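You operate a simulated robot arm through the tools that you are given. There is no shell and no other tool. Be economical: measure what you need, move in short steps, check, and stop when the job is done.

Carry out the task below with a simulated robot arm. There is one attempt and no reset: what you move stays moved.

TASK
Swap the gold watch into the winder, set the dial as the sticker says and switch it on.
Fine: the silver watch goes into the free well; shut the watch box.

Only the result counts: the job must be done as asked and must still hold three seconds after the hand-in. Knocking over, shifting, dropping, spilling or breaking anything else fails it.

THE ROBOT
A 7-joint arm with a two-finger parallel gripper, fixed in place. Base frame: the origin is at the foot of the arm, x ahead of it, y to its left, z up; the work surface is at about z = 0.027. Units: m, rad, N and s.
With the tool pointing down near the work surface it reaches from about 0.22 to 0.62 m from the base axis. Its first joint turns from -1.152 to 1.152 rad. Payload 2.6 kg.
The tool frame sits at the grasp point between the pads (the TCP): z along the fingers, y along the line on which they close. The tips reach 0.03 m beyond it. The gripper opens to 0.094 m. The fingers are 0.028 m wide and 0.01 m thick; the gripper's body (0.05 by 0.096 m) begins 0.055 m behind the TCP.
Orientation is that of the tool frame in the base frame, as [roll, pitch, yaw] about the fixed x, y, z axes, in that order (R = Rz(yaw) Ry(pitch) Rx(roll)). With the fingers straight down and closing along the base's y, the tool's x points along the base's -x, its y along +y and its z along -z.

THE INTERFACE
- The arm moves only by the tool send_rows. Its argument "commands" is a list of rows, each an object (a shift or turn left out is 0, a gripper value left out holds the last) with "dp": the shift along the tool's x, y, z in m, a list of three; "rot": the turn, a rotation vector about the tool's x, y, z in rad, a list of three; "grip": the gripper command, from -1 (fully open) to 1 (shut), values between in proportion. In form: [{"dp": [x, y, z], "rot": [wx, wy, wz], "grip": grip}, ...]. A call has 1 to 12 rows; each row shifts and turns the commanded pose from where the row before left it, along the tool's axes as they then stand. A row lasts 0.2 s, in which the tool goes at most 0.05 m and 0.15 rad; a call with a longer step from one row to the next is refused whole, and so is a gripper value outside its range. Where a pose cannot be reached the arm comes as near as it can. A force on the tool above 90 N (or 10 N above the force at the start of the call, whichever is more), or a blocked arm, ends the call early, and 0.2 s more pass. Each finger travels about 0.072 m/s and halts on what it meets, pressing with about 25 N; the grip force reading is that of the motor and also rises with nothing between the fingers. The clock runs only during rows and for 0.2 s after the last one: add rows that do not move to give the fingers time. It gives the time, the measured TCP pose, the force on the tool (base axes), the opening and the grip force at its end, in the units of the frame above (readings bear some noise).
- Cameras (640 x 400 px; columns grow to the right, rows downward): "scene" is fixed at [0.0402, 0.4315, 0.5683]; the picture's right is [-0.75, -0.66, 0.00], its down [-0.36, 0.40, -0.84] and it looks along [0.56, -0.63, -0.54] (base axes); focal length 299 px, centre (320, 200). "wrist" rides on the gripper at [-0.037, 0, -0.058] in the tool frame; the picture's right is [0.00, -1.00, 0.00], its down [0.97, 0.00, -0.24] and it looks along [0.24, 0.00, 0.97] (tool axes); focal length 218 px, centre (320, 200).
- capture(camera): a new picture of that camera. The clock stands still meanwhile.
- point_at(camera, pixels): for up to 12 pixels [column, row] of the newest picture of that camera ("zoom" is the newest enlarged one), the place [x, y, z] in the base frame of the surface seen there, good to about 0.003 m. The clock stands still meanwhile.
- inspect(camera, box): a new picture of the part [left, top, right, bottom] of that camera's present view, enlarged. The clock stands still meanwhile.
- close_job(): hands the job in; it is judged then, once.

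Keep the steps short. Do not move on a guess: measure, check each grasp and each placing, and mend mistakes. In all there are 80 turns and 54 pictures (those below and enlarged ones count). Leave the gripper open and the arm clear of the work at the hand-in unless told otherwise, and finish with a single line.

The tools are called by a JSON object that holds its "api" and its "payload". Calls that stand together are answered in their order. send_rows: Moves the arm, as the interface text tells. Its arguments: {"type":"object","properties":{"commands":{"type":"array"}},"required":["commands"]} The other tools are called the same way: capture (camera) takes a picture; point_at (camera, pixels) gives the place of the surface under pixels of a picture; inspect (camera, box) takes an enlarged picture of a part of a camera's view; close_job () hands the job in.

At the start:

```text
time: 0.0
eef_pos: [0.3499, -0.0894, 0.4071]
ee_rot: [-3.141, 0.0, -3.141]
ft_force: [0.6, -0.3, 0.2]
gripper_width: 0.094
grasp_force: 0.0
```

scene: 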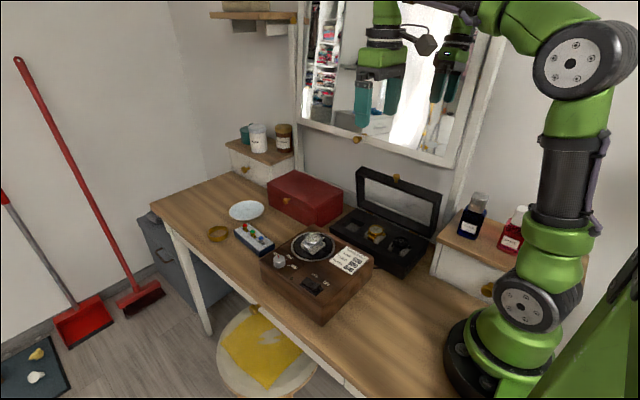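
wrist: 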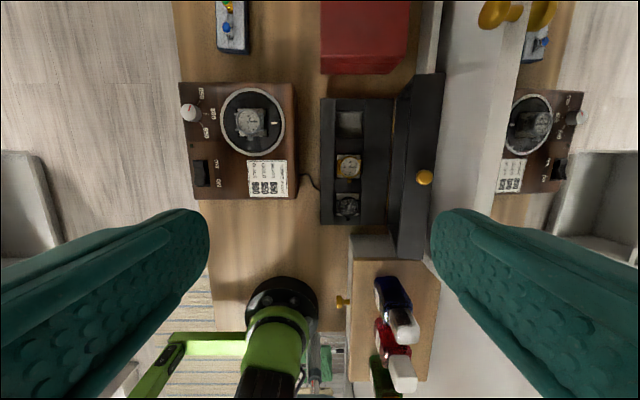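

The winder is on the left, and the open box with three wells is to its right. I'll enlarge the sticker and dial (about 180-300, 80-200) and the box (320-440, 75-260) in the wrist view.

{"api": "inspect", "payload": {"camera": "wrist", "box": [175, 75, 303, 205]}}

{"api": "inspect", "payload": {"camera": "scene", "box": [250, 215, 380, 325]}}

{"api": "inspect", "payload": {"camera": "wrist", "box": [310, 70, 450, 265]}}

{"api": "inspect", "payload": {"camera": "scene", "box": [320, 160, 450, 280]}}

```text
3.08 times, centred on (239, 140) of wrist
```

zoom: 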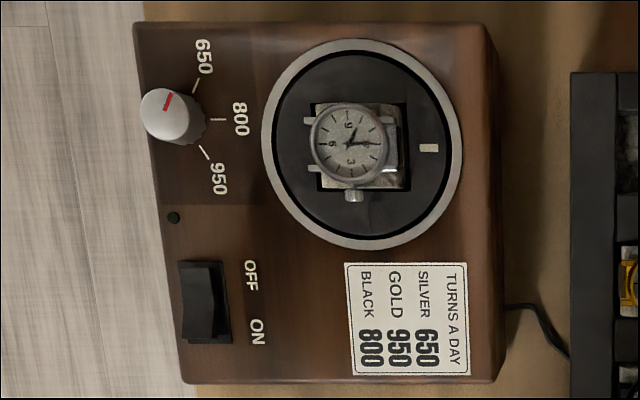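

```text
3.64 times, centred on (315, 270) of scene
```

zoom: 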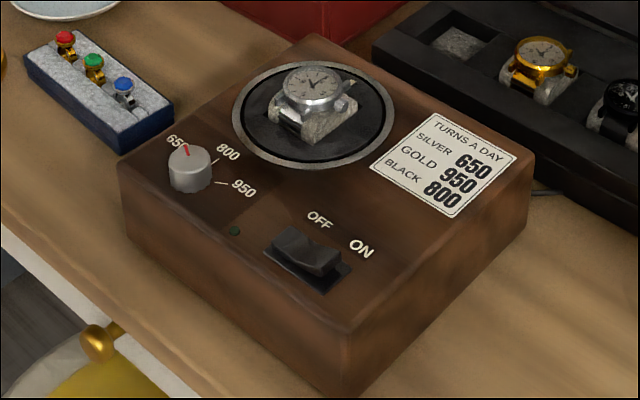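

```text
2.05 times, centred on (380, 168) of wrist
```

zoom: 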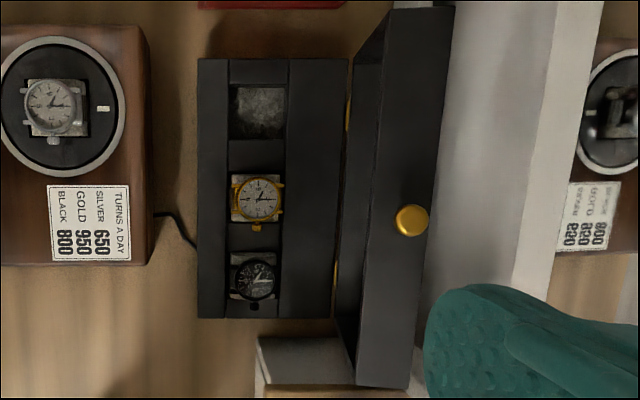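

```text
3.33 times, centred on (385, 220) of scene
```

zoom: 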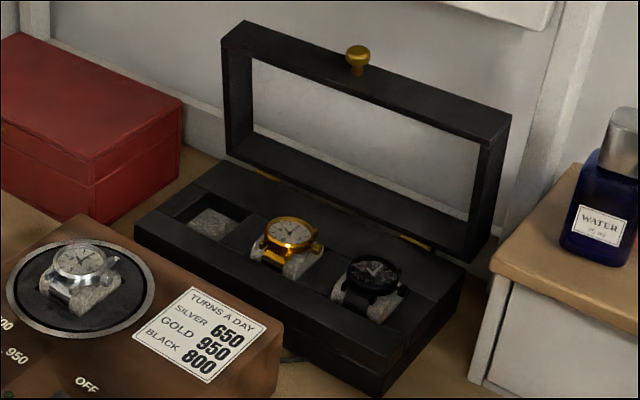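

The sticker says GOLD 950, and the dial is at 650 with the switch OFF. The silver watch is in the winder, gold is in the middle well, and the far well is free. Next I measure places in the box and the winder.

{"api": "point_at", "payload": {"camera": "zoom", "pixels": [[292, 232], [275, 262], [297, 268], [318, 246], [212, 222], [358, 52], [240, 30], [500, 130], [372, 275], [82, 258], [135, 230], [375, 385]]}}

{"api": "point_at", "payload": {"camera": "wrist", "pixels": [[188, 113], [250, 122], [201, 172], [348, 122], [347, 167], [347, 205], [424, 178], [285, 100], [228, 120], [185, 90], [295, 195], [330, 110]]}}

{"api": "inspect", "payload": {"camera": "scene", "box": [285, 225, 345, 265]}}

```text
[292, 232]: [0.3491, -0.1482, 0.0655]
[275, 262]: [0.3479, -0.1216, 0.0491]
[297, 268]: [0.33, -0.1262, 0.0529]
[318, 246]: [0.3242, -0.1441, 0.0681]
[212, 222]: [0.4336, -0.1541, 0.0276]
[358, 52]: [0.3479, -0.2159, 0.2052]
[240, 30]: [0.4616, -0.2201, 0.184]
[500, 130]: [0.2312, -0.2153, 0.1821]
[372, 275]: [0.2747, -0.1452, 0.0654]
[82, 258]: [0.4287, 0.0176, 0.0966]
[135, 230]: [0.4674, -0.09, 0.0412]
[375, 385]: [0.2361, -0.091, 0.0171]
```

```text
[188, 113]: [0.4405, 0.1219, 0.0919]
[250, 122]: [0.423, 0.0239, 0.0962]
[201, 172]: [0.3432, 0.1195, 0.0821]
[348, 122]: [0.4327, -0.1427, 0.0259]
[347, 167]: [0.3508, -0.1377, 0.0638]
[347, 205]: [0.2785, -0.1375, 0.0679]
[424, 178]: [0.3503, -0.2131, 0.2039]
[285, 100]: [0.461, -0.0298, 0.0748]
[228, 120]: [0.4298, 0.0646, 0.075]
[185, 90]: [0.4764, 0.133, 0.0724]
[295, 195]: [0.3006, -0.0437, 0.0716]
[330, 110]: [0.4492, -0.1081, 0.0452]
```

```text
10.00 times, centred on (315, 245) of scene
```

zoom: 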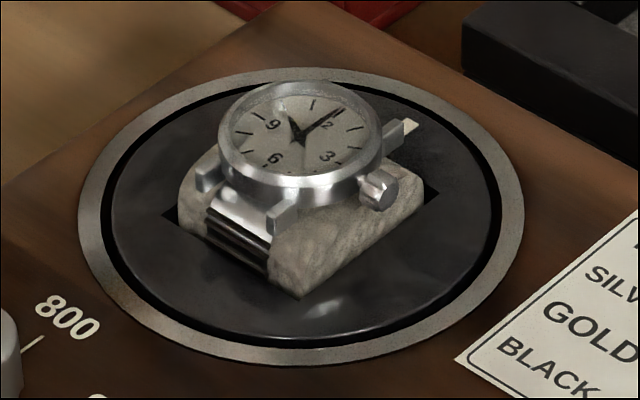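

Next I move over the winder at about z 0.23 for a closer look at how the silver watch sits.

{"api": "send_rows", "payload": {"commands": [{"dp": [-0.015, 0.022, 0.034]}, {"dp": [-0.015, 0.022, 0.034]}, {"dp": [-0.015, 0.022, 0.034]}, {"dp": [-0.015, 0.022, 0.034]}, {"dp": [-0.015, 0.022, 0.034]}, {}]}}

{"api": "capture", "payload": {"camera": "wrist"}}

```text
time: 1.4
eef_pos: [0.4255, 0.0217, 0.2355]
ee_rot: [3.141, -0.001, 3.141]
ft_force: [0.3, 0.0, 0.5]
gripper_width: 0.0937
grasp_force: 0.2
```

```text
46 pictures are left
```

wrist: 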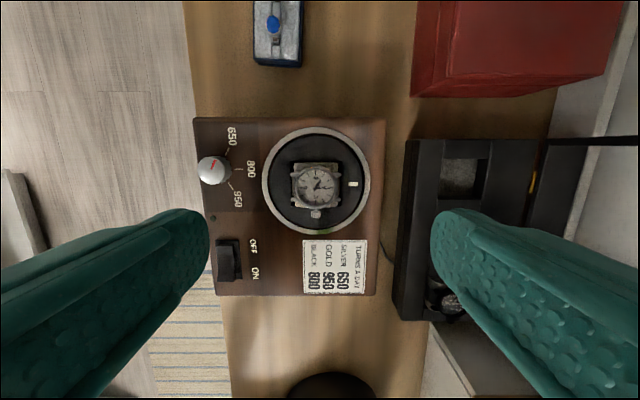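

{"api": "inspect", "payload": {"camera": "wrist", "box": [252, 130, 380, 210]}}

{"api": "point_at", "payload": {"camera": "wrist", "pixels": [[317, 184], [296, 185], [337, 185], [316, 164], [316, 214], [285, 185], [352, 184], [316, 140], [212, 169], [228, 258], [229, 275], [229, 243]]}}

```text
5.00 times, centred on (316, 170) of wrist
```

zoom: 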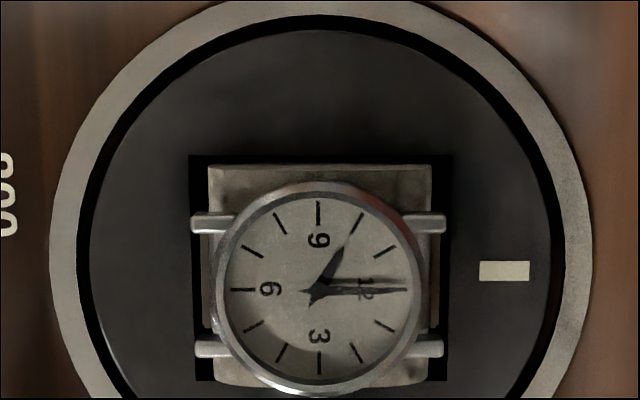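

```text
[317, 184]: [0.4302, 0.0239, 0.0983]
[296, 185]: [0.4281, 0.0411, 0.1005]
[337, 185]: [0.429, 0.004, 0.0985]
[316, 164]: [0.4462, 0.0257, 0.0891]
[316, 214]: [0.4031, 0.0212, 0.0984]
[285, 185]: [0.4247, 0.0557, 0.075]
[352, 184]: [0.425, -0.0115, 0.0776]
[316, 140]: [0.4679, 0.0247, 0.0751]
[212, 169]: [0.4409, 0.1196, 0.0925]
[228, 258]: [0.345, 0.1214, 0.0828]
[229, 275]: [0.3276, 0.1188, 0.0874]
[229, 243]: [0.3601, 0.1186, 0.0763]
```

Silver watch: dial centre about (0.429, 0.0235), top z 0.099. The lugs span about 46 mm along y and the plate is at z 0.075. Now I look at the box from above.

{"api": "send_rows", "payload": {"commands": [{"dp": [0.012, -0.038, -0.008]}, {"dp": [0.012, -0.038, -0.008]}, {"dp": [0.012, -0.038, 0]}, {"dp": [0.009, -0.036, 0]}, {}]}}

{"api": "capture", "payload": {"camera": "wrist"}}

{"api": "inspect", "payload": {"camera": "wrist", "box": [240, 80, 440, 280]}}

```text
time: 2.6
eef_pos: [0.3794, -0.1295, 0.2529]
ee_rot: [3.141, 0.002, 3.14]
ft_force: [-0.6, -0.7, -0.4]
gripper_width: 0.094
grasp_force: 0.0
```

```text
44 pictures are left
```

wrist: 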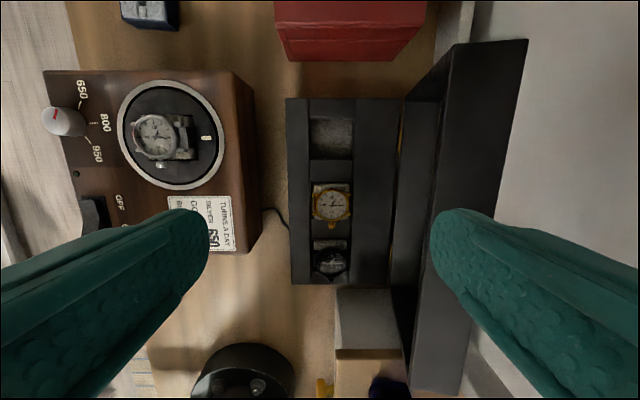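

```text
2.00 times, centred on (340, 180) of wrist
```

zoom: 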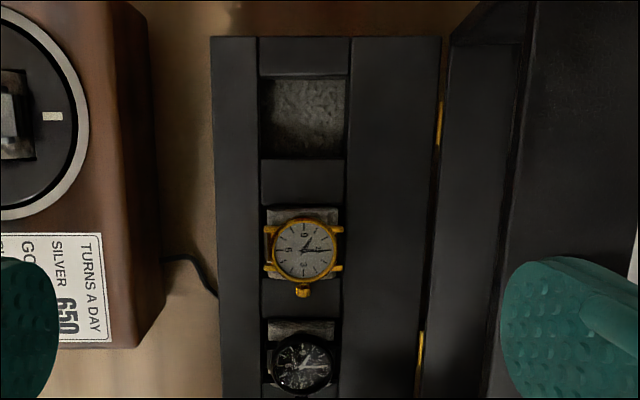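

{"api": "point_at", "payload": {"camera": "zoom", "pixels": [[303, 250], [268, 228], [340, 230], [303, 212], [230, 180], [390, 180], [300, 180], [303, 115], [262, 115], [346, 115], [303, 78], [303, 156]]}}

{"api": "point_at", "payload": {"camera": "wrist", "pixels": [[330, 134], [313, 134], [352, 134], [330, 119], [330, 157], [330, 176], [290, 150], [398, 150], [420, 110], [450, 110], [515, 45], [455, 300]]}}

```text
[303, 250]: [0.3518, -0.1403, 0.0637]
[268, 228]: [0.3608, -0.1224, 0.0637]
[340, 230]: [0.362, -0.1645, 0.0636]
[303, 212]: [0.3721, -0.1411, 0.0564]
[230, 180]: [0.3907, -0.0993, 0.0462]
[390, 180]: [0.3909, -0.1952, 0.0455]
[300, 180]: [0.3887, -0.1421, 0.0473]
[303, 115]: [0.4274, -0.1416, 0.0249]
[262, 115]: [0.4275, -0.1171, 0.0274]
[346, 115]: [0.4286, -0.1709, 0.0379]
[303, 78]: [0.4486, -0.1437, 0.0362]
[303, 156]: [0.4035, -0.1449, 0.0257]
```

```text
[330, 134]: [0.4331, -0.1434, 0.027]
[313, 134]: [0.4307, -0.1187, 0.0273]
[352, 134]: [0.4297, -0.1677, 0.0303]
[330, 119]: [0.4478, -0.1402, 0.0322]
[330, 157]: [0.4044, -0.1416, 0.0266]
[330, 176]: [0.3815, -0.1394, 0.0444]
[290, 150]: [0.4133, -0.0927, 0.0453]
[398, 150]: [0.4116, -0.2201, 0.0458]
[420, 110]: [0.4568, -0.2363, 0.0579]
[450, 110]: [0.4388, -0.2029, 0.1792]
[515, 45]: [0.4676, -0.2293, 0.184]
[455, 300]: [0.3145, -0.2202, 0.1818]
```

The free well is centred near (0.426, -0.143), rim z 0.046, and the floor is about 0.026. I'll move above the silver watch at (0.427, 0.025), descend to z 0.14 and check.

{"api": "send_rows", "payload": {"commands": [{"dp": [-0.012, 0.0386, 0]}, {"dp": [-0.012, 0.0386, 0]}, {"dp": [-0.012, 0.0386, 0.01]}, {"dp": [-0.0116, 0.0387, 0.02]}, {"dp": [0, 0, 0.03]}, {"dp": [0, 0, 0.03]}, {"dp": [0, 0, 0.023]}, {}]}}

{"api": "capture", "payload": {"camera": "wrist"}}

{"api": "capture", "payload": {"camera": "scene"}}

```text
time: 4.4
eef_pos: [0.4282, 0.0264, 0.1391]
ee_rot: [3.141, 0.001, 3.141]
ft_force: [0.1, -0.8, -0.4]
gripper_width: 0.0939
grasp_force: 0.0
```

```text
42 pictures are left
```

wrist: 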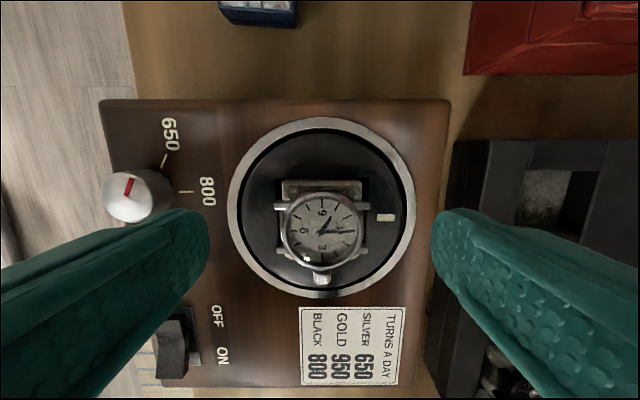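

```text
41 pictures are left
```

scene: 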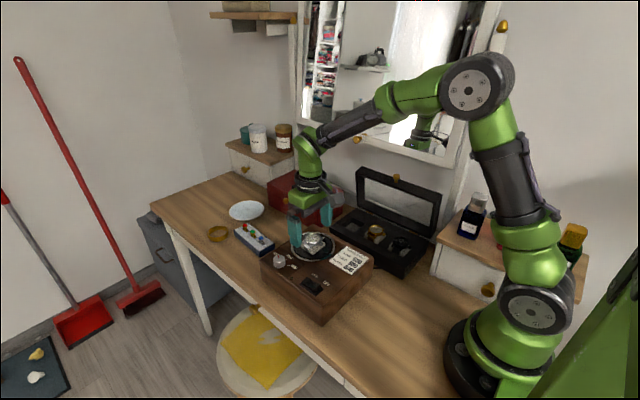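

The watch is centred between the fingers (lugs at columns 275 and 367). I descend 31 mm, with tips just above the plate, and close.

{"api": "send_rows", "payload": {"commands": [{"dp": [0.0015, 0, 0.016], "grip": -1}, {"dp": [0, 0, 0.0155], "grip": -1}, {"grip": -1}, {"grip": 1}, {"grip": 1}, {"grip": 1}, {"grip": 1}]}}

{"api": "capture", "payload": {"camera": "wrist"}}

```text
time: 6.0
eef_pos: [0.4265, 0.0261, 0.1081]
ee_rot: [3.141, -0.001, -3.141]
ft_force: [0.9, 1.0, -1.1]
gripper_width: 0.0472
grasp_force: 25.0
```

```text
40 pictures are left
```

wrist: 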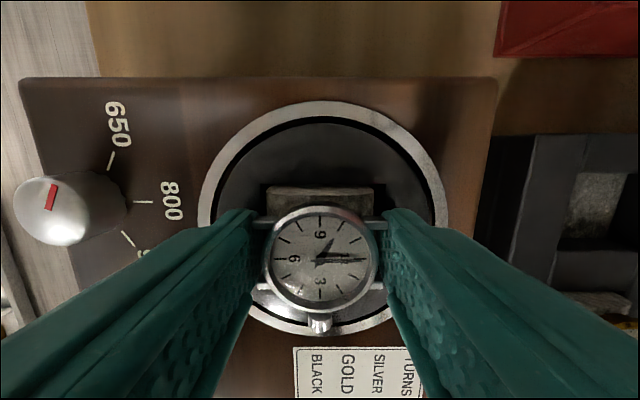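

The lugs are gripped at 47 mm opening. I lift straight up 0.1 m and check.

{"api": "send_rows", "payload": {"commands": [{"dp": [0, 0, -0.01], "grip": 1}, {"dp": [0, 0, -0.02]}, {"dp": [0, 0, -0.03]}, {"dp": [0, 0, -0.04]}, {}]}}

{"api": "capture", "payload": {"camera": "wrist"}}

{"api": "inspect", "payload": {"camera": "scene", "box": [260, 160, 380, 280]}}

```text
time: 7.2
eef_pos: [0.4266, 0.0262, 0.2077]
ee_rot: [-3.141, -0.001, -3.14]
ft_force: [0.1, 0.7, -1.6]
gripper_width: 0.0476
grasp_force: 25.2
```

```text
39 pictures are left
```

wrist: 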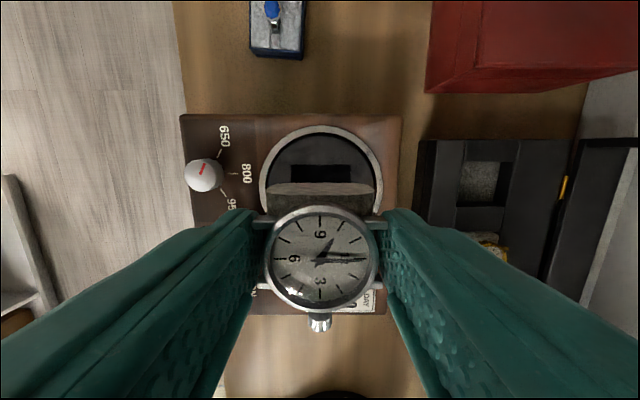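

```text
3.33 times, centred on (320, 220) of scene
```

zoom: 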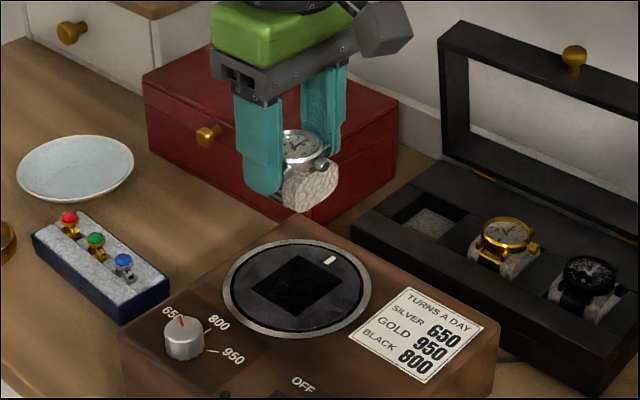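

The watch and its cushion are lifted as one, and the pocket is clear. I carry it over the free well to (0.4248, -0.1435) and descend to z 0.13 to check alignment and lid clearance.

{"api": "send_rows", "payload": {"commands": [{"dp": [0, -0.03, 0], "grip": 1}, {"dp": [0, -0.04, 0]}, {"dp": [0.001, -0.04, 0]}, {"dp": [0.0008, -0.04, 0]}, {"dp": [0, -0.0197, 0.01]}, {"dp": [0, 0, 0.03]}, {"dp": [0, 0, 0.03]}, {"dp": [0, 0, 0.008]}, {}]}}

{"api": "capture", "payload": {"camera": "wrist"}}

{"api": "inspect", "payload": {"camera": "scene", "box": [300, 130, 460, 280]}}

```text
time: 9.2
eef_pos: [0.4244, -0.1444, 0.1305]
ee_rot: [-3.141, 0.0, 3.141]
ft_force: [-0.4, -0.4, -2.2]
gripper_width: 0.0477
grasp_force: 24.8
```

```text
37 pictures are left
```

wrist: 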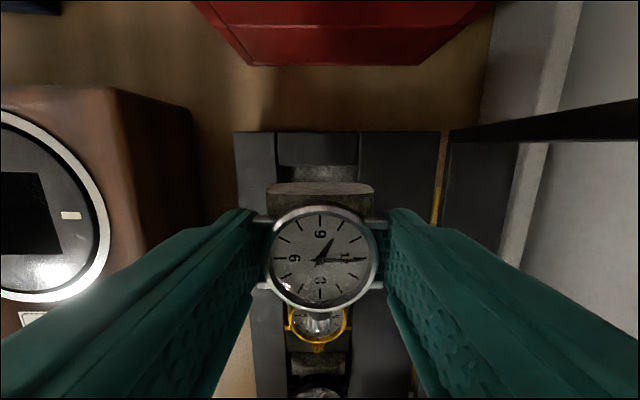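

```text
2.67 times, centred on (380, 205) of scene
```

zoom: 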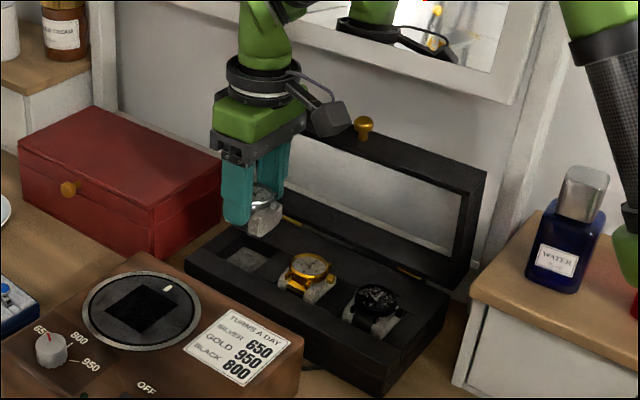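

Alignment reads within about 1 mm: well columns 277–359, far edge at row 166. I trim slightly, then lower to z 0.079 in small steps.

{"api": "send_rows", "payload": {"commands": [{"dp": [-0.0004, 0.0008, 0.015]}, {"dp": [0, 0, 0.012]}, {"dp": [0, 0, 0.01]}, {"dp": [0, 0, 0.008]}, {"dp": [0, 0, 0.006]}, {}]}}

{"api": "capture", "payload": {"camera": "wrist"}}

{"api": "inspect", "payload": {"camera": "scene", "box": [320, 170, 440, 270]}}

```text
time: 10.6
eef_pos: [0.4242, -0.1435, 0.0798]
ee_rot: [3.141, 0.002, -3.14]
ft_force: [-0.8, -0.1, -2.2]
gripper_width: 0.0474
grasp_force: 25.3
```

```text
35 pictures are left
```

wrist: 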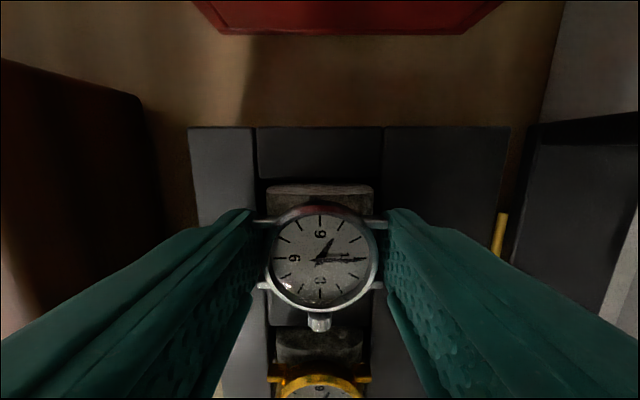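

```text
4.00 times, centred on (380, 220) of scene
```

zoom: 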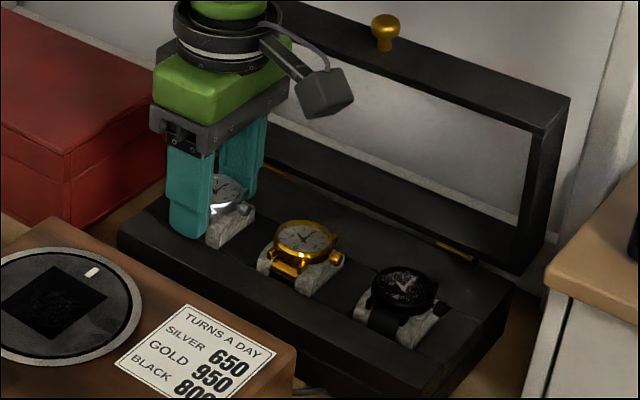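

The watch is in the well with no contact force. I lower 2 mm more, open to about 66 mm only because of the lid, and rise.

{"api": "send_rows", "payload": {"commands": [{"dp": [0, 0, 0.002]}, {}, {"grip": -0.4}, {"grip": -0.4}, {}, {"dp": [0, 0, -0.02]}, {"dp": [0, 0, -0.03]}, {"dp": [0, 0, -0.03]}, {}]}}

{"api": "capture", "payload": {"camera": "wrist"}}

{"api": "inspect", "payload": {"camera": "scene", "box": [320, 170, 440, 270]}}

```text
time: 12.6
eef_pos: [0.4245, -0.1433, 0.1577]
ee_rot: [-3.14, 0.0, 3.14]
ft_force: [-0.1, -0.2, 0.0]
gripper_width: 0.066
grasp_force: 0.0
```

```text
33 pictures are left
```

wrist: 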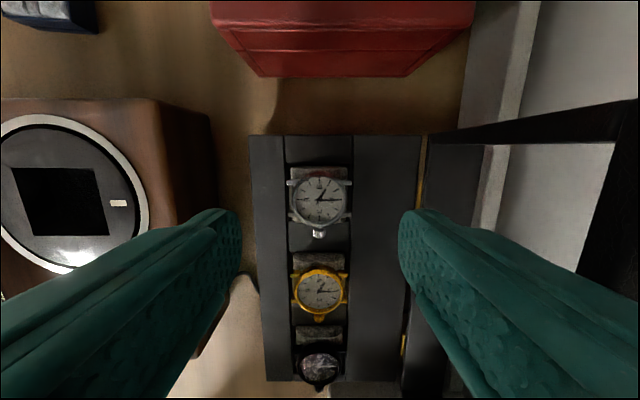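

```text
4.00 times, centred on (380, 220) of scene
```

zoom: 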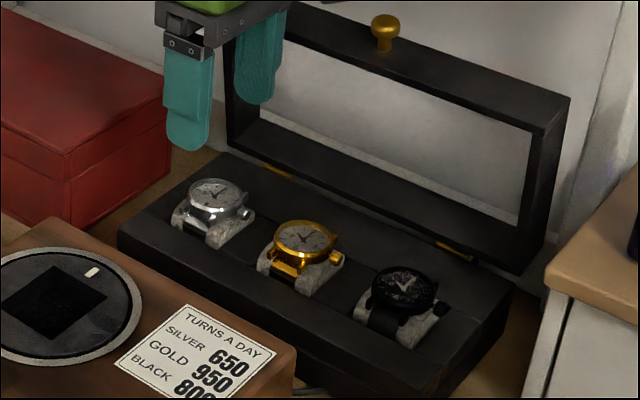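

Silver is seated like the others. The gold dial computes to (0.350, -0.143). I move there, descend to z 0.0785 with 66 mm open, and close.

{"api": "send_rows", "payload": {"commands": [{"dp": [0.037, 0, 0], "grip": -0.4}, {"dp": [0.0375, 0, 0]}, {}, {"dp": [0, 0, 0.03]}, {"dp": [0, 0, 0.03]}, {"dp": [0, 0, 0.0185]}, {}]}}

{"api": "capture", "payload": {"camera": "wrist"}}

```text
time: 14.2
eef_pos: [0.3505, -0.1433, 0.0794]
ee_rot: [3.141, 0.001, 3.14]
ft_force: [0.9, -0.3, 0.1]
gripper_width: 0.0656
grasp_force: 0.0
```

```text
31 pictures are left
```

wrist: 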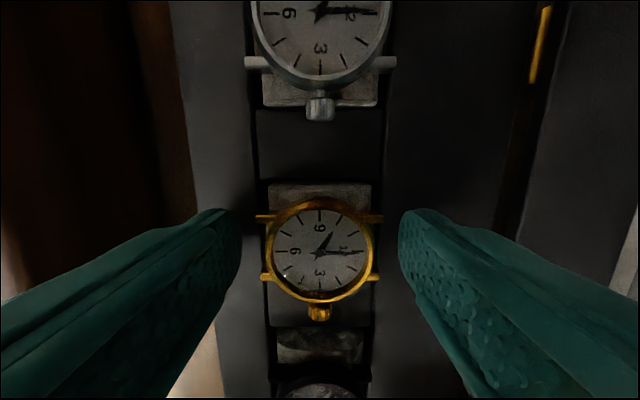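

Gold is centred (lugs at columns 257–382). I lower 1.5 mm, close and lift to z 0.21.

{"api": "send_rows", "payload": {"commands": [{"dp": [0, 0, 0.0015]}, {"grip": 1}, {"grip": 1}, {"grip": 1}, {"dp": [0, 0, -0.01]}, {"dp": [0, 0, -0.03]}, {"dp": [0, 0, -0.045]}, {"dp": [0, 0, -0.045]}, {}]}}

{"api": "capture", "payload": {"camera": "wrist"}}

```text
time: 16.2
eef_pos: [0.3499, -0.1423, 0.2092]
ee_rot: [-3.141, 0.001, 3.139]
ft_force: [-0.4, -0.7, -1.9]
gripper_width: 0.0477
grasp_force: 25.2
```

```text
30 pictures are left
```

wrist: 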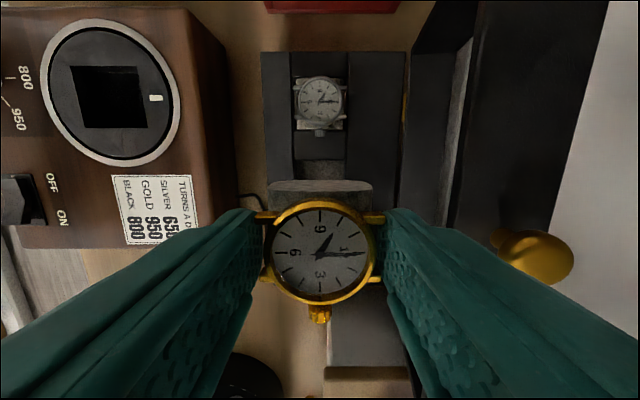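

Gold is held. I carry it to the winder pocket at (0.4263, 0.0258), z 0.15, and check.

{"api": "send_rows", "payload": {"commands": [{"dp": [-0.015, 0.033, 0], "grip": 1}, {"dp": [-0.015, 0.034, 0]}, {"dp": [-0.015, 0.034, 0]}, {"dp": [-0.016, 0.034, 0]}, {"dp": [-0.0154, 0.0331, 0]}, {"dp": [0, 0, 0.03]}, {"dp": [0, 0, 0.029]}, {}]}}

{"api": "capture", "payload": {"camera": "wrist"}}

{"api": "inspect", "payload": {"camera": "scene", "box": [260, 180, 370, 280]}}

```text
time: 18.0
eef_pos: [0.4266, 0.0253, 0.1485]
ee_rot: [-3.14, 0.0, -3.141]
ft_force: [-0.8, -0.3, -1.2]
gripper_width: 0.0474
grasp_force: 24.9
```

```text
29 pictures are left
```

wrist: 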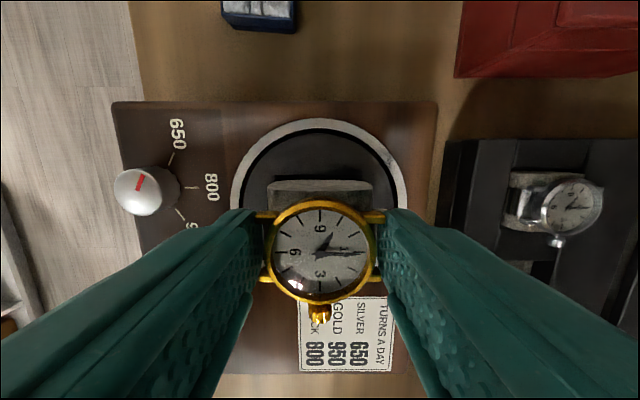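

```text
4.00 times, centred on (315, 230) of scene
```

zoom: 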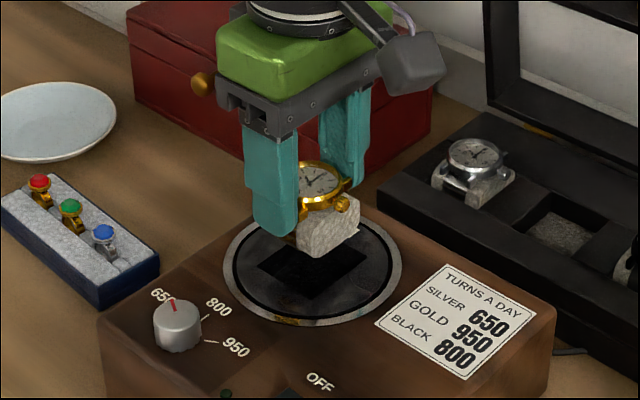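

Aligned with the pocket. I lower in steps to z about 0.112.

{"api": "send_rows", "payload": {"commands": [{"dp": [0, 0.0002, 0.012]}, {"dp": [0, 0, 0.01]}, {"dp": [0, 0, 0.008]}, {"dp": [0, 0, 0.006]}, {}]}}

{"api": "inspect", "payload": {"camera": "scene", "box": [260, 200, 370, 280]}}

```text
time: 19.2
eef_pos: [0.4278, 0.0258, 0.1118]
ee_rot: [3.141, 0.0, 3.141]
ft_force: [-0.5, -0.2, -1.5]
gripper_width: 0.0475
grasp_force: 24.9
```

```text
5.00 times, centred on (315, 240) of scene
```

zoom: 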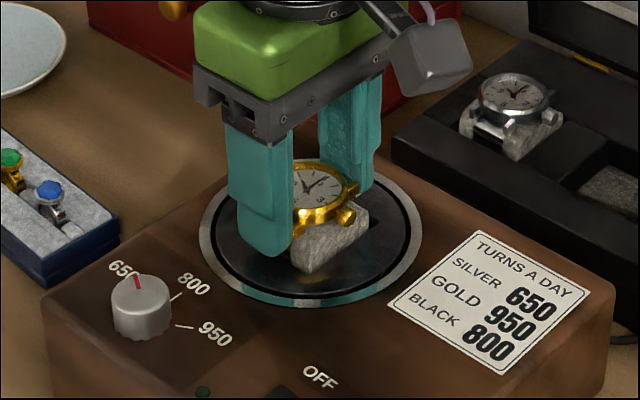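

No contact force and the cushion is in the pocket. I lower 1 mm, open and rise.

{"api": "send_rows", "payload": {"commands": [{"dp": [0, 0, 0.001]}, {}, {"grip": -0.4}, {"grip": -0.4}, {}, {"dp": [0, 0, -0.02]}, {"dp": [0, 0, -0.04]}, {"dp": [0, 0, -0.04]}, {}]}}

{"api": "capture", "payload": {"camera": "wrist"}}

{"api": "inspect", "payload": {"camera": "scene", "box": [255, 220, 375, 310]}}

```text
time: 21.2
eef_pos: [0.4273, 0.0251, 0.2117]
ee_rot: [-3.141, -0.001, -3.141]
ft_force: [-0.7, 0.6, -0.6]
gripper_width: 0.0659
grasp_force: 0.0
```

```text
26 pictures are left
```

wrist: 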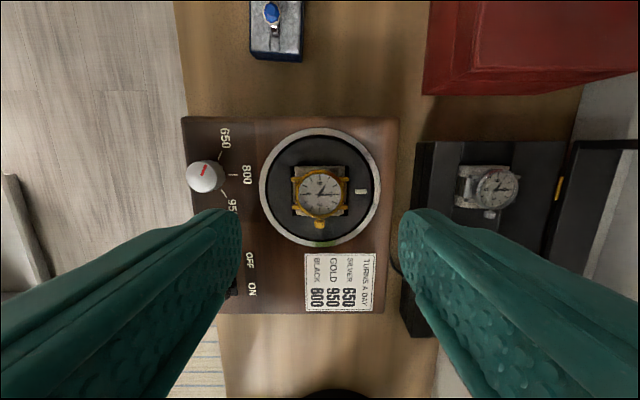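

```text
4.44 times, centred on (315, 265) of scene
```

zoom: 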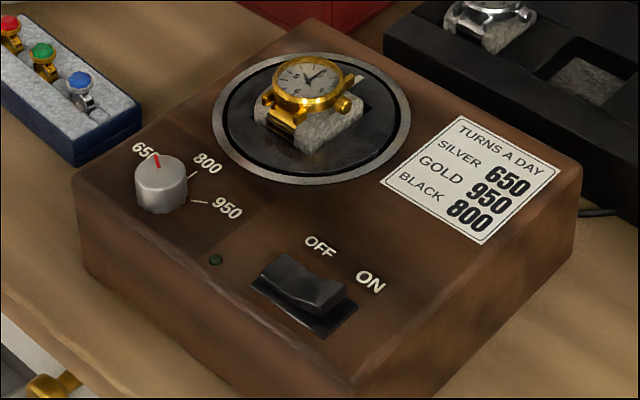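

Gold is seated. Next I move above the dial, about (0.441, 0.120), to measure its angle and ticks.

{"api": "send_rows", "payload": {"commands": [{"dp": [-0.004, 0.03, 0], "grip": -0.4}, {"dp": [-0.004, 0.034, 0.005]}, {"dp": [-0.004, 0.03, 0.01]}, {"dp": [0, 0, 0.01]}, {}]}}

{"api": "capture", "payload": {"camera": "wrist"}}

{"api": "inspect", "payload": {"camera": "wrist", "box": [270, 130, 370, 200]}}

```text
time: 22.4
eef_pos: [0.4389, 0.1185, 0.1859]
ee_rot: [-3.141, 0.0, -3.141]
ft_force: [-0.6, -0.6, 0.7]
gripper_width: 0.0655
grasp_force: 0.0
```

```text
24 pictures are left
```

wrist: 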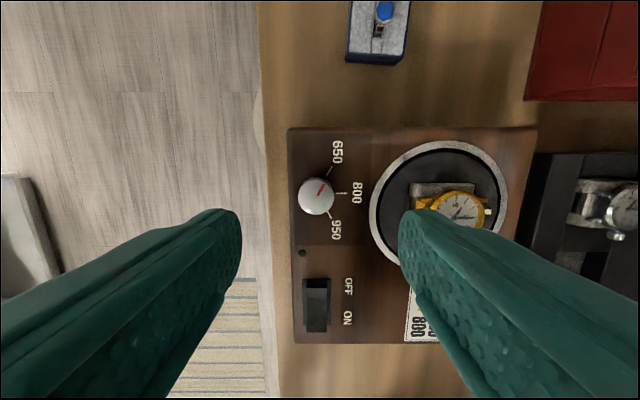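

```text
5.71 times, centred on (320, 165) of wrist
```

zoom: 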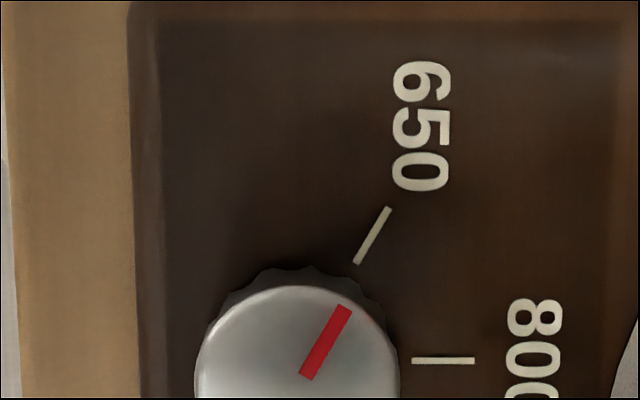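

The pointer is at 59°, so 650 is about +60° and 950 about -60°, i.e. 120° clockwise. Knob centre is about (0.440, 0.1215), diameter 26 mm. I centre over it and pre-turn the gripper 60° counter-clockwise.

{"api": "send_rows", "payload": {"commands": [{"dp": [-0.0011, 0.003, 0]}, {"rot": [0, 0, -0.15]}, {"rot": [0, 0, -0.15]}, {"rot": [0, 0, -0.15]}, {"rot": [0, 0, -0.15]}, {"rot": [0, 0, -0.15]}, {"rot": [0, 0, -0.15]}, {"rot": [0, 0, -0.15]}, {"dp": [0, 0, 0.03]}, {}]}}

{"api": "capture", "payload": {"camera": "wrist"}}

```text
time: 24.6
eef_pos: [0.4392, 0.1216, 0.1564]
ee_rot: [3.14, 0.0, -2.092]
ft_force: [0.6, 0.5, 0.8]
gripper_width: 0.0657
grasp_force: 0.1
```

```text
22 pictures are left
```

wrist: 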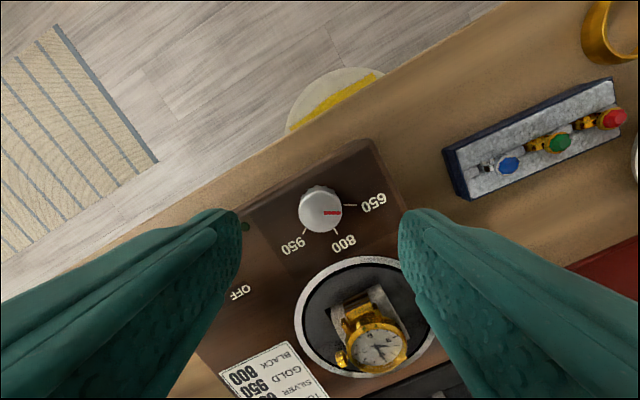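

The knob is centred between the fingers at (320, 210). I descend to z 0.108 and close.

{"api": "send_rows", "payload": {"commands": [{"dp": [0, 0, 0.02]}, {"dp": [0, 0, 0.018]}, {"dp": [0, 0, 0.0095]}, {}, {"grip": 1}, {"grip": 1}, {"grip": 1}]}}

{"api": "inspect", "payload": {"camera": "scene", "box": [240, 210, 340, 290]}}

```text
time: 26.2
eef_pos: [0.4403, 0.123, 0.109]
ee_rot: [3.141, 0.001, -2.093]
ft_force: [3.6, 0.7, -3.9]
gripper_width: 0.0256
grasp_force: 44.9
```

```text
5.00 times, centred on (290, 250) of scene
```

zoom: 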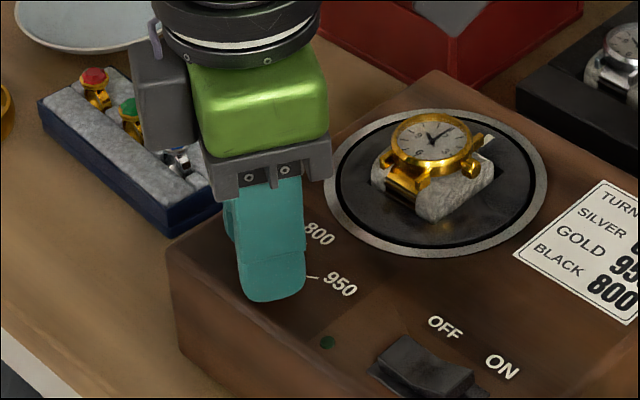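

The knob is gripped at 25.6 mm. I turn clockwise in small steps, first 1.2 rad.

{"api": "send_rows", "payload": {"commands": [{"rot": [0, 0, 0.12]}, {"rot": [0, 0, 0.12]}, {"rot": [0, 0, 0.12]}, {"rot": [0, 0, 0.12]}, {"rot": [0, 0, 0.12]}, {"rot": [0, 0, 0.12]}, {"rot": [0, 0, 0.12]}, {"rot": [0, 0, 0.12]}, {"rot": [0, 0, 0.12]}, {"rot": [0, 0, 0.12]}, {}]}}

{"api": "send_rows", "payload": {"commands": [{"rot": [0, 0, 0.12]}, {"rot": [0, 0, 0.12]}, {"rot": [0, 0, 0.12]}, {"rot": [0, 0, 0.12]}, {"rot": [0, 0, 0.12]}, {"rot": [0, 0, 0.12]}, {"rot": [0, 0, 0.12]}, {"rot": [0, 0, 0.05]}, {}]}}

{"api": "capture", "payload": {"camera": "wrist"}}

```text
time: 28.6
eef_pos: [0.4407, 0.1217, 0.1089]
ee_rot: [3.141, 0.002, 2.988]
ft_force: [9.9, -1.8, -13.6]
gripper_width: 0.0258
grasp_force: 44.6
```

```text
time: 30.6
eef_pos: [0.4401, 0.122, 0.1102]
ee_rot: [3.141, -0.001, 2.099]
ft_force: [5.2, -3.9, -7.4]
gripper_width: 0.0256
grasp_force: 45.1
```

```text
20 pictures are left
```

wrist: 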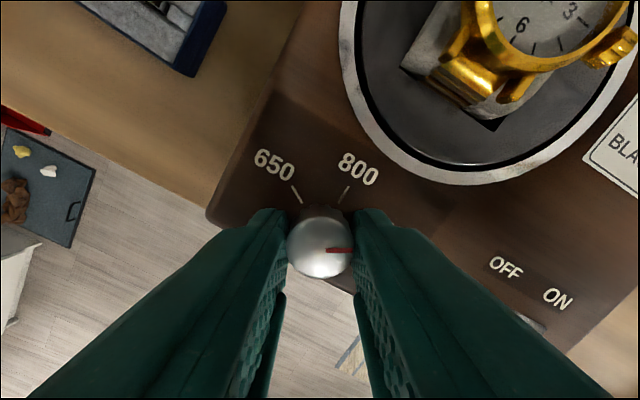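

The pointer turned with the gripper (yaw changed 2.09 rad). I open, rise, and check against the 950 tick.

{"api": "send_rows", "payload": {"commands": [{"grip": -0.3}, {"grip": -0.3}, {}, {"dp": [0, 0, -0.02]}, {"dp": [0, 0, -0.03]}, {}]}}

{"api": "inspect", "payload": {"camera": "wrist", "box": [260, 150, 380, 240]}}

```text
time: 32.0
eef_pos: [0.4393, 0.1226, 0.1589]
ee_rot: [3.141, -0.001, 2.099]
ft_force: [0.0, 0.1, -0.5]
gripper_width: 0.0613
grasp_force: 0.0
```

```text
4.44 times, centred on (320, 195) of wrist
```

zoom: 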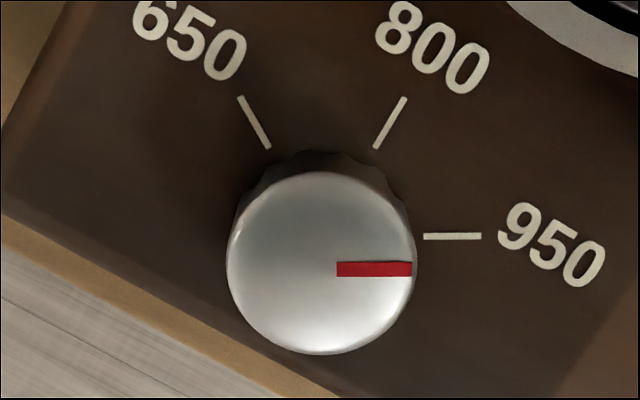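

The pointer is parallel to the 950 tick, so the dial is set. I close the gripper, turn so the closing axis lies along x, and go over the switch near (0.33, 0.12).

{"api": "send_rows", "payload": {"commands": [{"rot": [0, 0, 0.132], "grip": 1}, {"rot": [0, 0, 0.132]}, {"rot": [0, 0, 0.132]}, {"rot": [0, 0, 0.132]}, {"dp": [0, -0.03, -0.015]}, {"dp": [0, -0.04, 0]}, {"dp": [-0.003, -0.04, 0]}, {}]}}

{"api": "capture", "payload": {"camera": "wrist"}}

```text
time: 33.8
eef_pos: [0.3301, 0.1189, 0.1733]
ee_rot: [-3.141, 0.0, 1.571]
ft_force: [-0.6, 0.2, 0.0]
gripper_width: 0.0
grasp_force: 24.9
```

```text
18 pictures are left
```

wrist: 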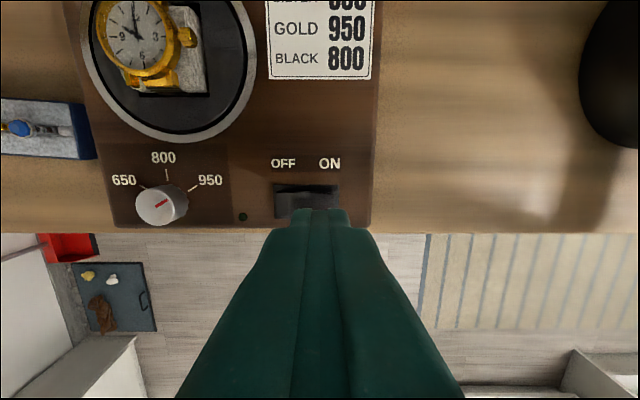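

The switch housing spans columns 275–339, x 0.316–0.363. I shift to x 0.3245 over the raised ON end, go down to just above it, then press in small steps.

{"api": "send_rows", "payload": {"commands": [{"dp": [0.0008, -0.0055, 0.02]}, {"dp": [0, 0, 0.022]}, {"dp": [0, 0, 0.006]}, {}, {"dp": [0, 0, 0.003]}, {"dp": [0, 0, 0.003]}, {"dp": [0, 0, 0.003]}, {}]}}

{"api": "inspect", "payload": {"camera": "scene", "box": [260, 230, 380, 320]}}

```text
time: 35.6
eef_pos: [0.324, 0.12, 0.1168]
ee_rot: [-3.139, 0.0, 1.571]
ft_force: [-7.0, -1.9, 5.8]
gripper_width: 0.0002
grasp_force: 25.6
```

```text
4.44 times, centred on (320, 275) of scene
```

zoom: 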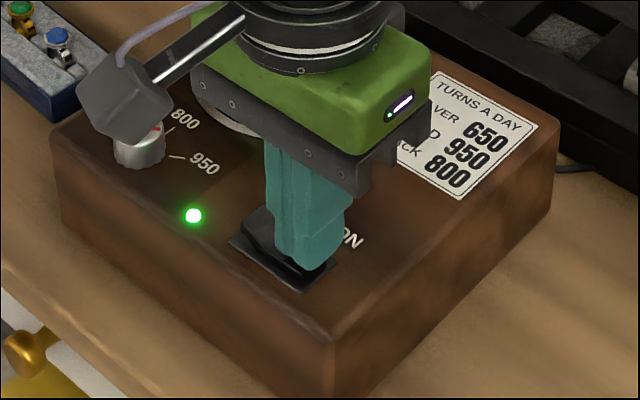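

The green light is on. I press 4 mm more to make sure it latches, then rise and check.

{"api": "send_rows", "payload": {"commands": [{"dp": [0, 0, 0.002]}, {"dp": [0, 0, 0.002]}, {}, {"dp": [0, 0, -0.02]}, {"dp": [0, 0, -0.04]}, {"dp": [0, 0, -0.04]}, {"dp": [0, 0, -0.03]}, {}]}}

{"api": "inspect", "payload": {"camera": "scene", "box": [250, 210, 380, 320]}}

```text
time: 37.4
eef_pos: [0.3245, 0.1187, 0.244]
ee_rot: [3.139, 0.0, 1.574]
ft_force: [-0.5, 0.4, -0.1]
gripper_width: 0.0
grasp_force: 25.1
```

```text
3.64 times, centred on (315, 265) of scene
```

zoom: 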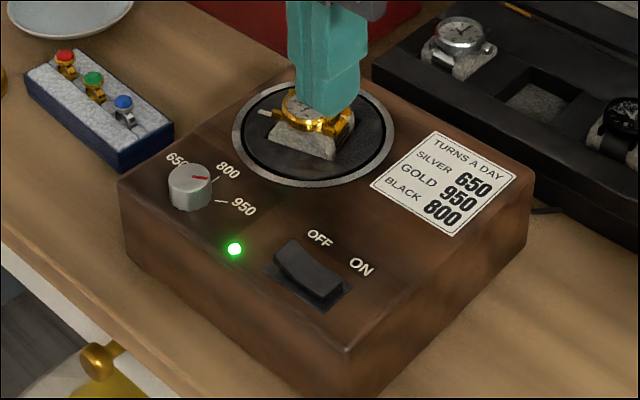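

The light stays on and the rotor is turning (marker moved), so the winder is running. Next is the lid: I measure its knob, edges and hinge, and the wall behind it.

{"api": "inspect", "payload": {"camera": "scene", "box": [330, 130, 460, 290]}}

{"api": "point_at", "payload": {"camera": "zoom", "pixels": [[300, 120], [305, 108], [312, 122], [260, 130], [330, 135], [300, 180], [420, 230], [330, 90], [240, 90], [400, 110], [250, 185], [350, 275]]}}

```text
2.50 times, centred on (395, 210) of scene
```

zoom: 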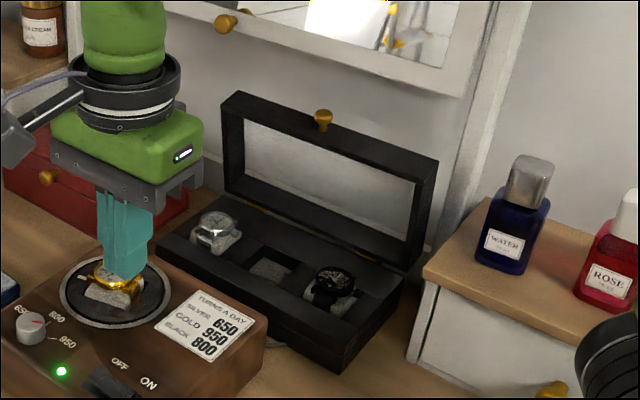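

```text
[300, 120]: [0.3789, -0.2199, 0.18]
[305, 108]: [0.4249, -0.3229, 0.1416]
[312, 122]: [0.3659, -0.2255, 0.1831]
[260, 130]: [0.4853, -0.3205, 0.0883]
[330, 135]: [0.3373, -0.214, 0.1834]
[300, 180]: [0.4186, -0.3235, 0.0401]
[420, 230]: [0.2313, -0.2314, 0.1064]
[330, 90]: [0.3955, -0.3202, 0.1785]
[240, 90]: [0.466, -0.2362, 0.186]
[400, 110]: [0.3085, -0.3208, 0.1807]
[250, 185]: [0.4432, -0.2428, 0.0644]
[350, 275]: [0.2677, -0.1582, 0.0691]
```

The wall is at y -0.32 and the lid stands upright with its knob at about (0.349, -0.217) and top z 0.184. I'll straddle the knob front and back along y, so the front finger catches the lid as the rear one pushes. I turn back to yaw π, raise, and move toward it.

{"api": "send_rows", "payload": {"commands": [{"dp": [0, 0, -0.016], "rot": [0, 0, -0.1428]}, {"rot": [0, 0, -0.1428]}, {"rot": [0, 0, -0.1428]}, {"rot": [0, 0, -0.1428]}, {"rot": [0, 0, -0.1428], "grip": -0.3}, {"rot": [0, 0, -0.1428], "grip": -0.3}, {"rot": [0, 0, -0.1428]}, {"rot": [0, 0, -0.1428]}, {"rot": [0, 0, -0.1428]}, {"rot": [0, 0, -0.1428]}, {"rot": [0, 0, -0.143]}, {}]}}

{"api": "send_rows", "payload": {"commands": [{"dp": [-0.005, -0.04, 0]}, {"dp": [-0.005, -0.045, 0]}, {"dp": [-0.005, -0.045, 0]}, {"dp": [-0.005, -0.045, 0]}, {"dp": [-0.0045, -0.045, 0]}, {"dp": [0, -0.04, -0.01]}, {"dp": [0, -0.02, 0]}, {}]}}

{"api": "capture", "payload": {"camera": "wrist"}}

{"api": "capture", "payload": {"camera": "scene"}}

```text
time: 40.0
eef_pos: [0.3251, 0.1196, 0.2583]
ee_rot: [3.139, 0.001, -3.14]
ft_force: [0.2, 0.3, 1.1]
gripper_width: 0.0614
grasp_force: 0.1
```

```text
time: 41.8
eef_pos: [0.3487, -0.1594, 0.2693]
ee_rot: [-3.142, 0.0, -3.14]
ft_force: [0.0, -0.5, 0.3]
gripper_width: 0.061
grasp_force: 0.1
```

```text
14 pictures are left
```

wrist: 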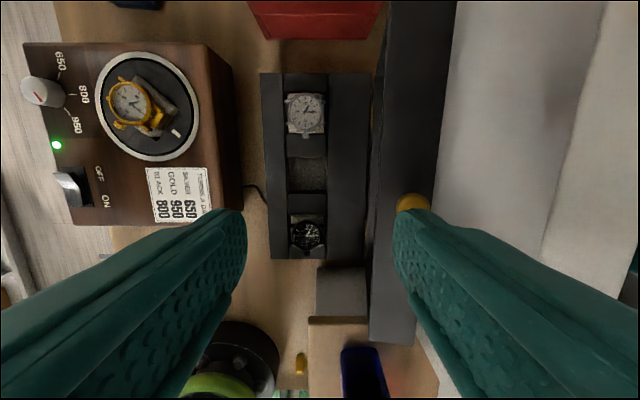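

```text
13 pictures are left
```

scene: 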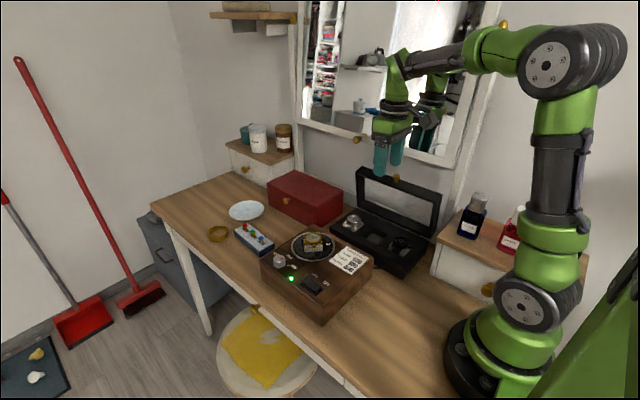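

The knob is at pixel (413, 205), about (0.352, -0.214). I move over it, straddle it and lower until tips are just above the lid top (TCP z 0.219).

{"api": "send_rows", "payload": {"commands": [{"dp": [-0.002, -0.03, 0]}, {"dp": [0, -0.025, 0]}, {}, {"dp": [0, 0, 0.02]}, {"dp": [0, 0, 0.02]}, {"dp": [0, 0, 0.01]}, {}]}}

{"api": "inspect", "payload": {"camera": "scene", "box": [330, 110, 450, 230]}}

```text
time: 43.4
eef_pos: [0.3513, -0.2153, 0.219]
ee_rot: [3.141, 0.002, 3.141]
ft_force: [-0.8, -0.1, 0.5]
gripper_width: 0.0613
grasp_force: 0.1
```

```text
3.33 times, centred on (390, 170) of scene
```

zoom: 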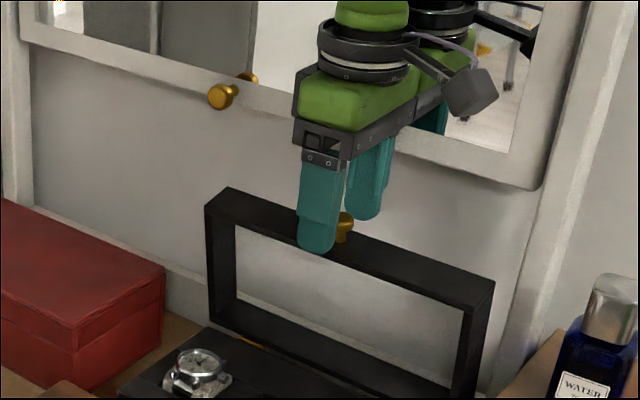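

The knob sits between the fingers with tips just above the lid. I push +y by 50 mm slowly so the rear finger takes the knob, then look.

{"api": "send_rows", "payload": {"commands": [{"dp": [0, 0.01, 0]}, {"dp": [0, 0.01, 0]}, {"dp": [0, 0.01, 0]}, {"dp": [0, 0.01, 0]}, {"dp": [0, 0.01, 0]}, {}, {}]}}

{"api": "inspect", "payload": {"camera": "scene", "box": [330, 110, 450, 230]}}

```text
time: 45.0
eef_pos: [0.3526, -0.1652, 0.2191]
ee_rot: [3.141, 0.003, 3.141]
ft_force: [-0.2, 0.1, 0.0]
gripper_width: 0.061
grasp_force: 0.1
```

```text
3.33 times, centred on (390, 170) of scene
```

zoom: 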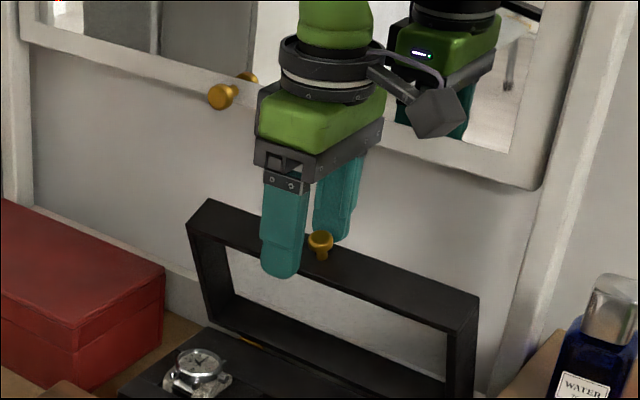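

The lid follows the rear finger gently. I continue: +y 35 mm, lowering 14 mm along the arc.

{"api": "send_rows", "payload": {"commands": [{"dp": [0, 0.009, 0.002]}, {"dp": [0, 0.009, 0.003]}, {"dp": [0, 0.009, 0.004]}, {"dp": [0, 0.008, 0.005]}, {}, {}]}}

{"api": "inspect", "payload": {"camera": "scene", "box": [330, 130, 450, 250]}}

```text
time: 46.4
eef_pos: [0.3511, -0.1294, 0.2055]
ee_rot: [3.141, 0.002, 3.14]
ft_force: [0.1, 0.9, 0.9]
gripper_width: 0.0605
grasp_force: 0.0
```

```text
3.33 times, centred on (390, 190) of scene
```

zoom: 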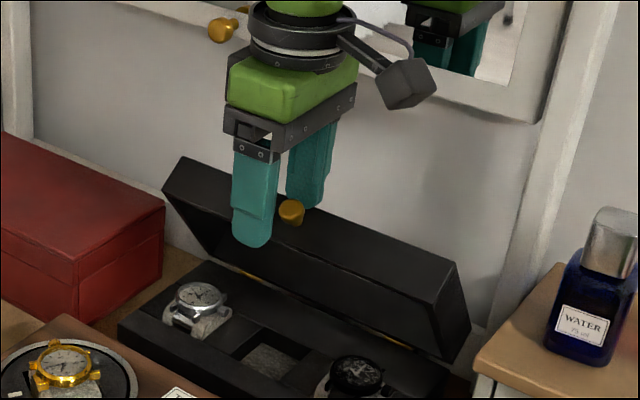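

{"api": "point_at", "payload": {"camera": "zoom", "pixels": [[291, 211], [296, 222], [190, 165], [455, 270], [300, 245], [330, 215]]}}

```text
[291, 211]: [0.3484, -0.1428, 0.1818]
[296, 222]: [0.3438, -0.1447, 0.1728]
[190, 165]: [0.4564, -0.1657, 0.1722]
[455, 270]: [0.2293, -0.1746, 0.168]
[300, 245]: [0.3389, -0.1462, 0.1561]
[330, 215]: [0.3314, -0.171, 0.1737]
```

The knob rests on the rear finger and the lid isn't falling, so the hinge holds by friction. The hinge is about (y -0.222, z 0.046) and the lid is about 53° from shut. I'll lift, close the fingers, and press the knob down from above along its arc.

{"api": "send_rows", "payload": {"commands": [{"dp": [0, 0, -0.03]}, {"grip": 1}, {"grip": 1}, {"dp": [0, -0.0146, 0]}, {"dp": [0, 0, 0.0185]}, {"dp": [0, 0.011, 0.0095]}, {"dp": [0, 0.011, 0.0095]}, {"dp": [0, 0.0095, 0.009]}, {"dp": [0, 0.0095, 0.009]}, {}]}}

{"api": "inspect", "payload": {"camera": "scene", "box": [320, 140, 450, 270]}}

```text
time: 48.6
eef_pos: [0.3514, -0.1038, 0.18]
ee_rot: [-3.14, 0.0, 3.141]
ft_force: [0.2, -0.1, -0.6]
gripper_width: 0.0
grasp_force: 25.3
```

```text
3.08 times, centred on (385, 205) of scene
```

zoom: 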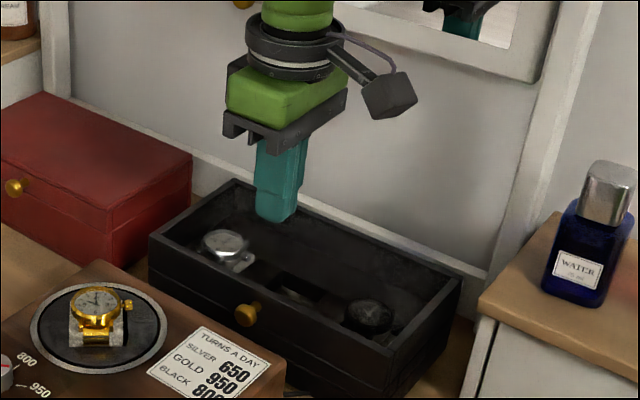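

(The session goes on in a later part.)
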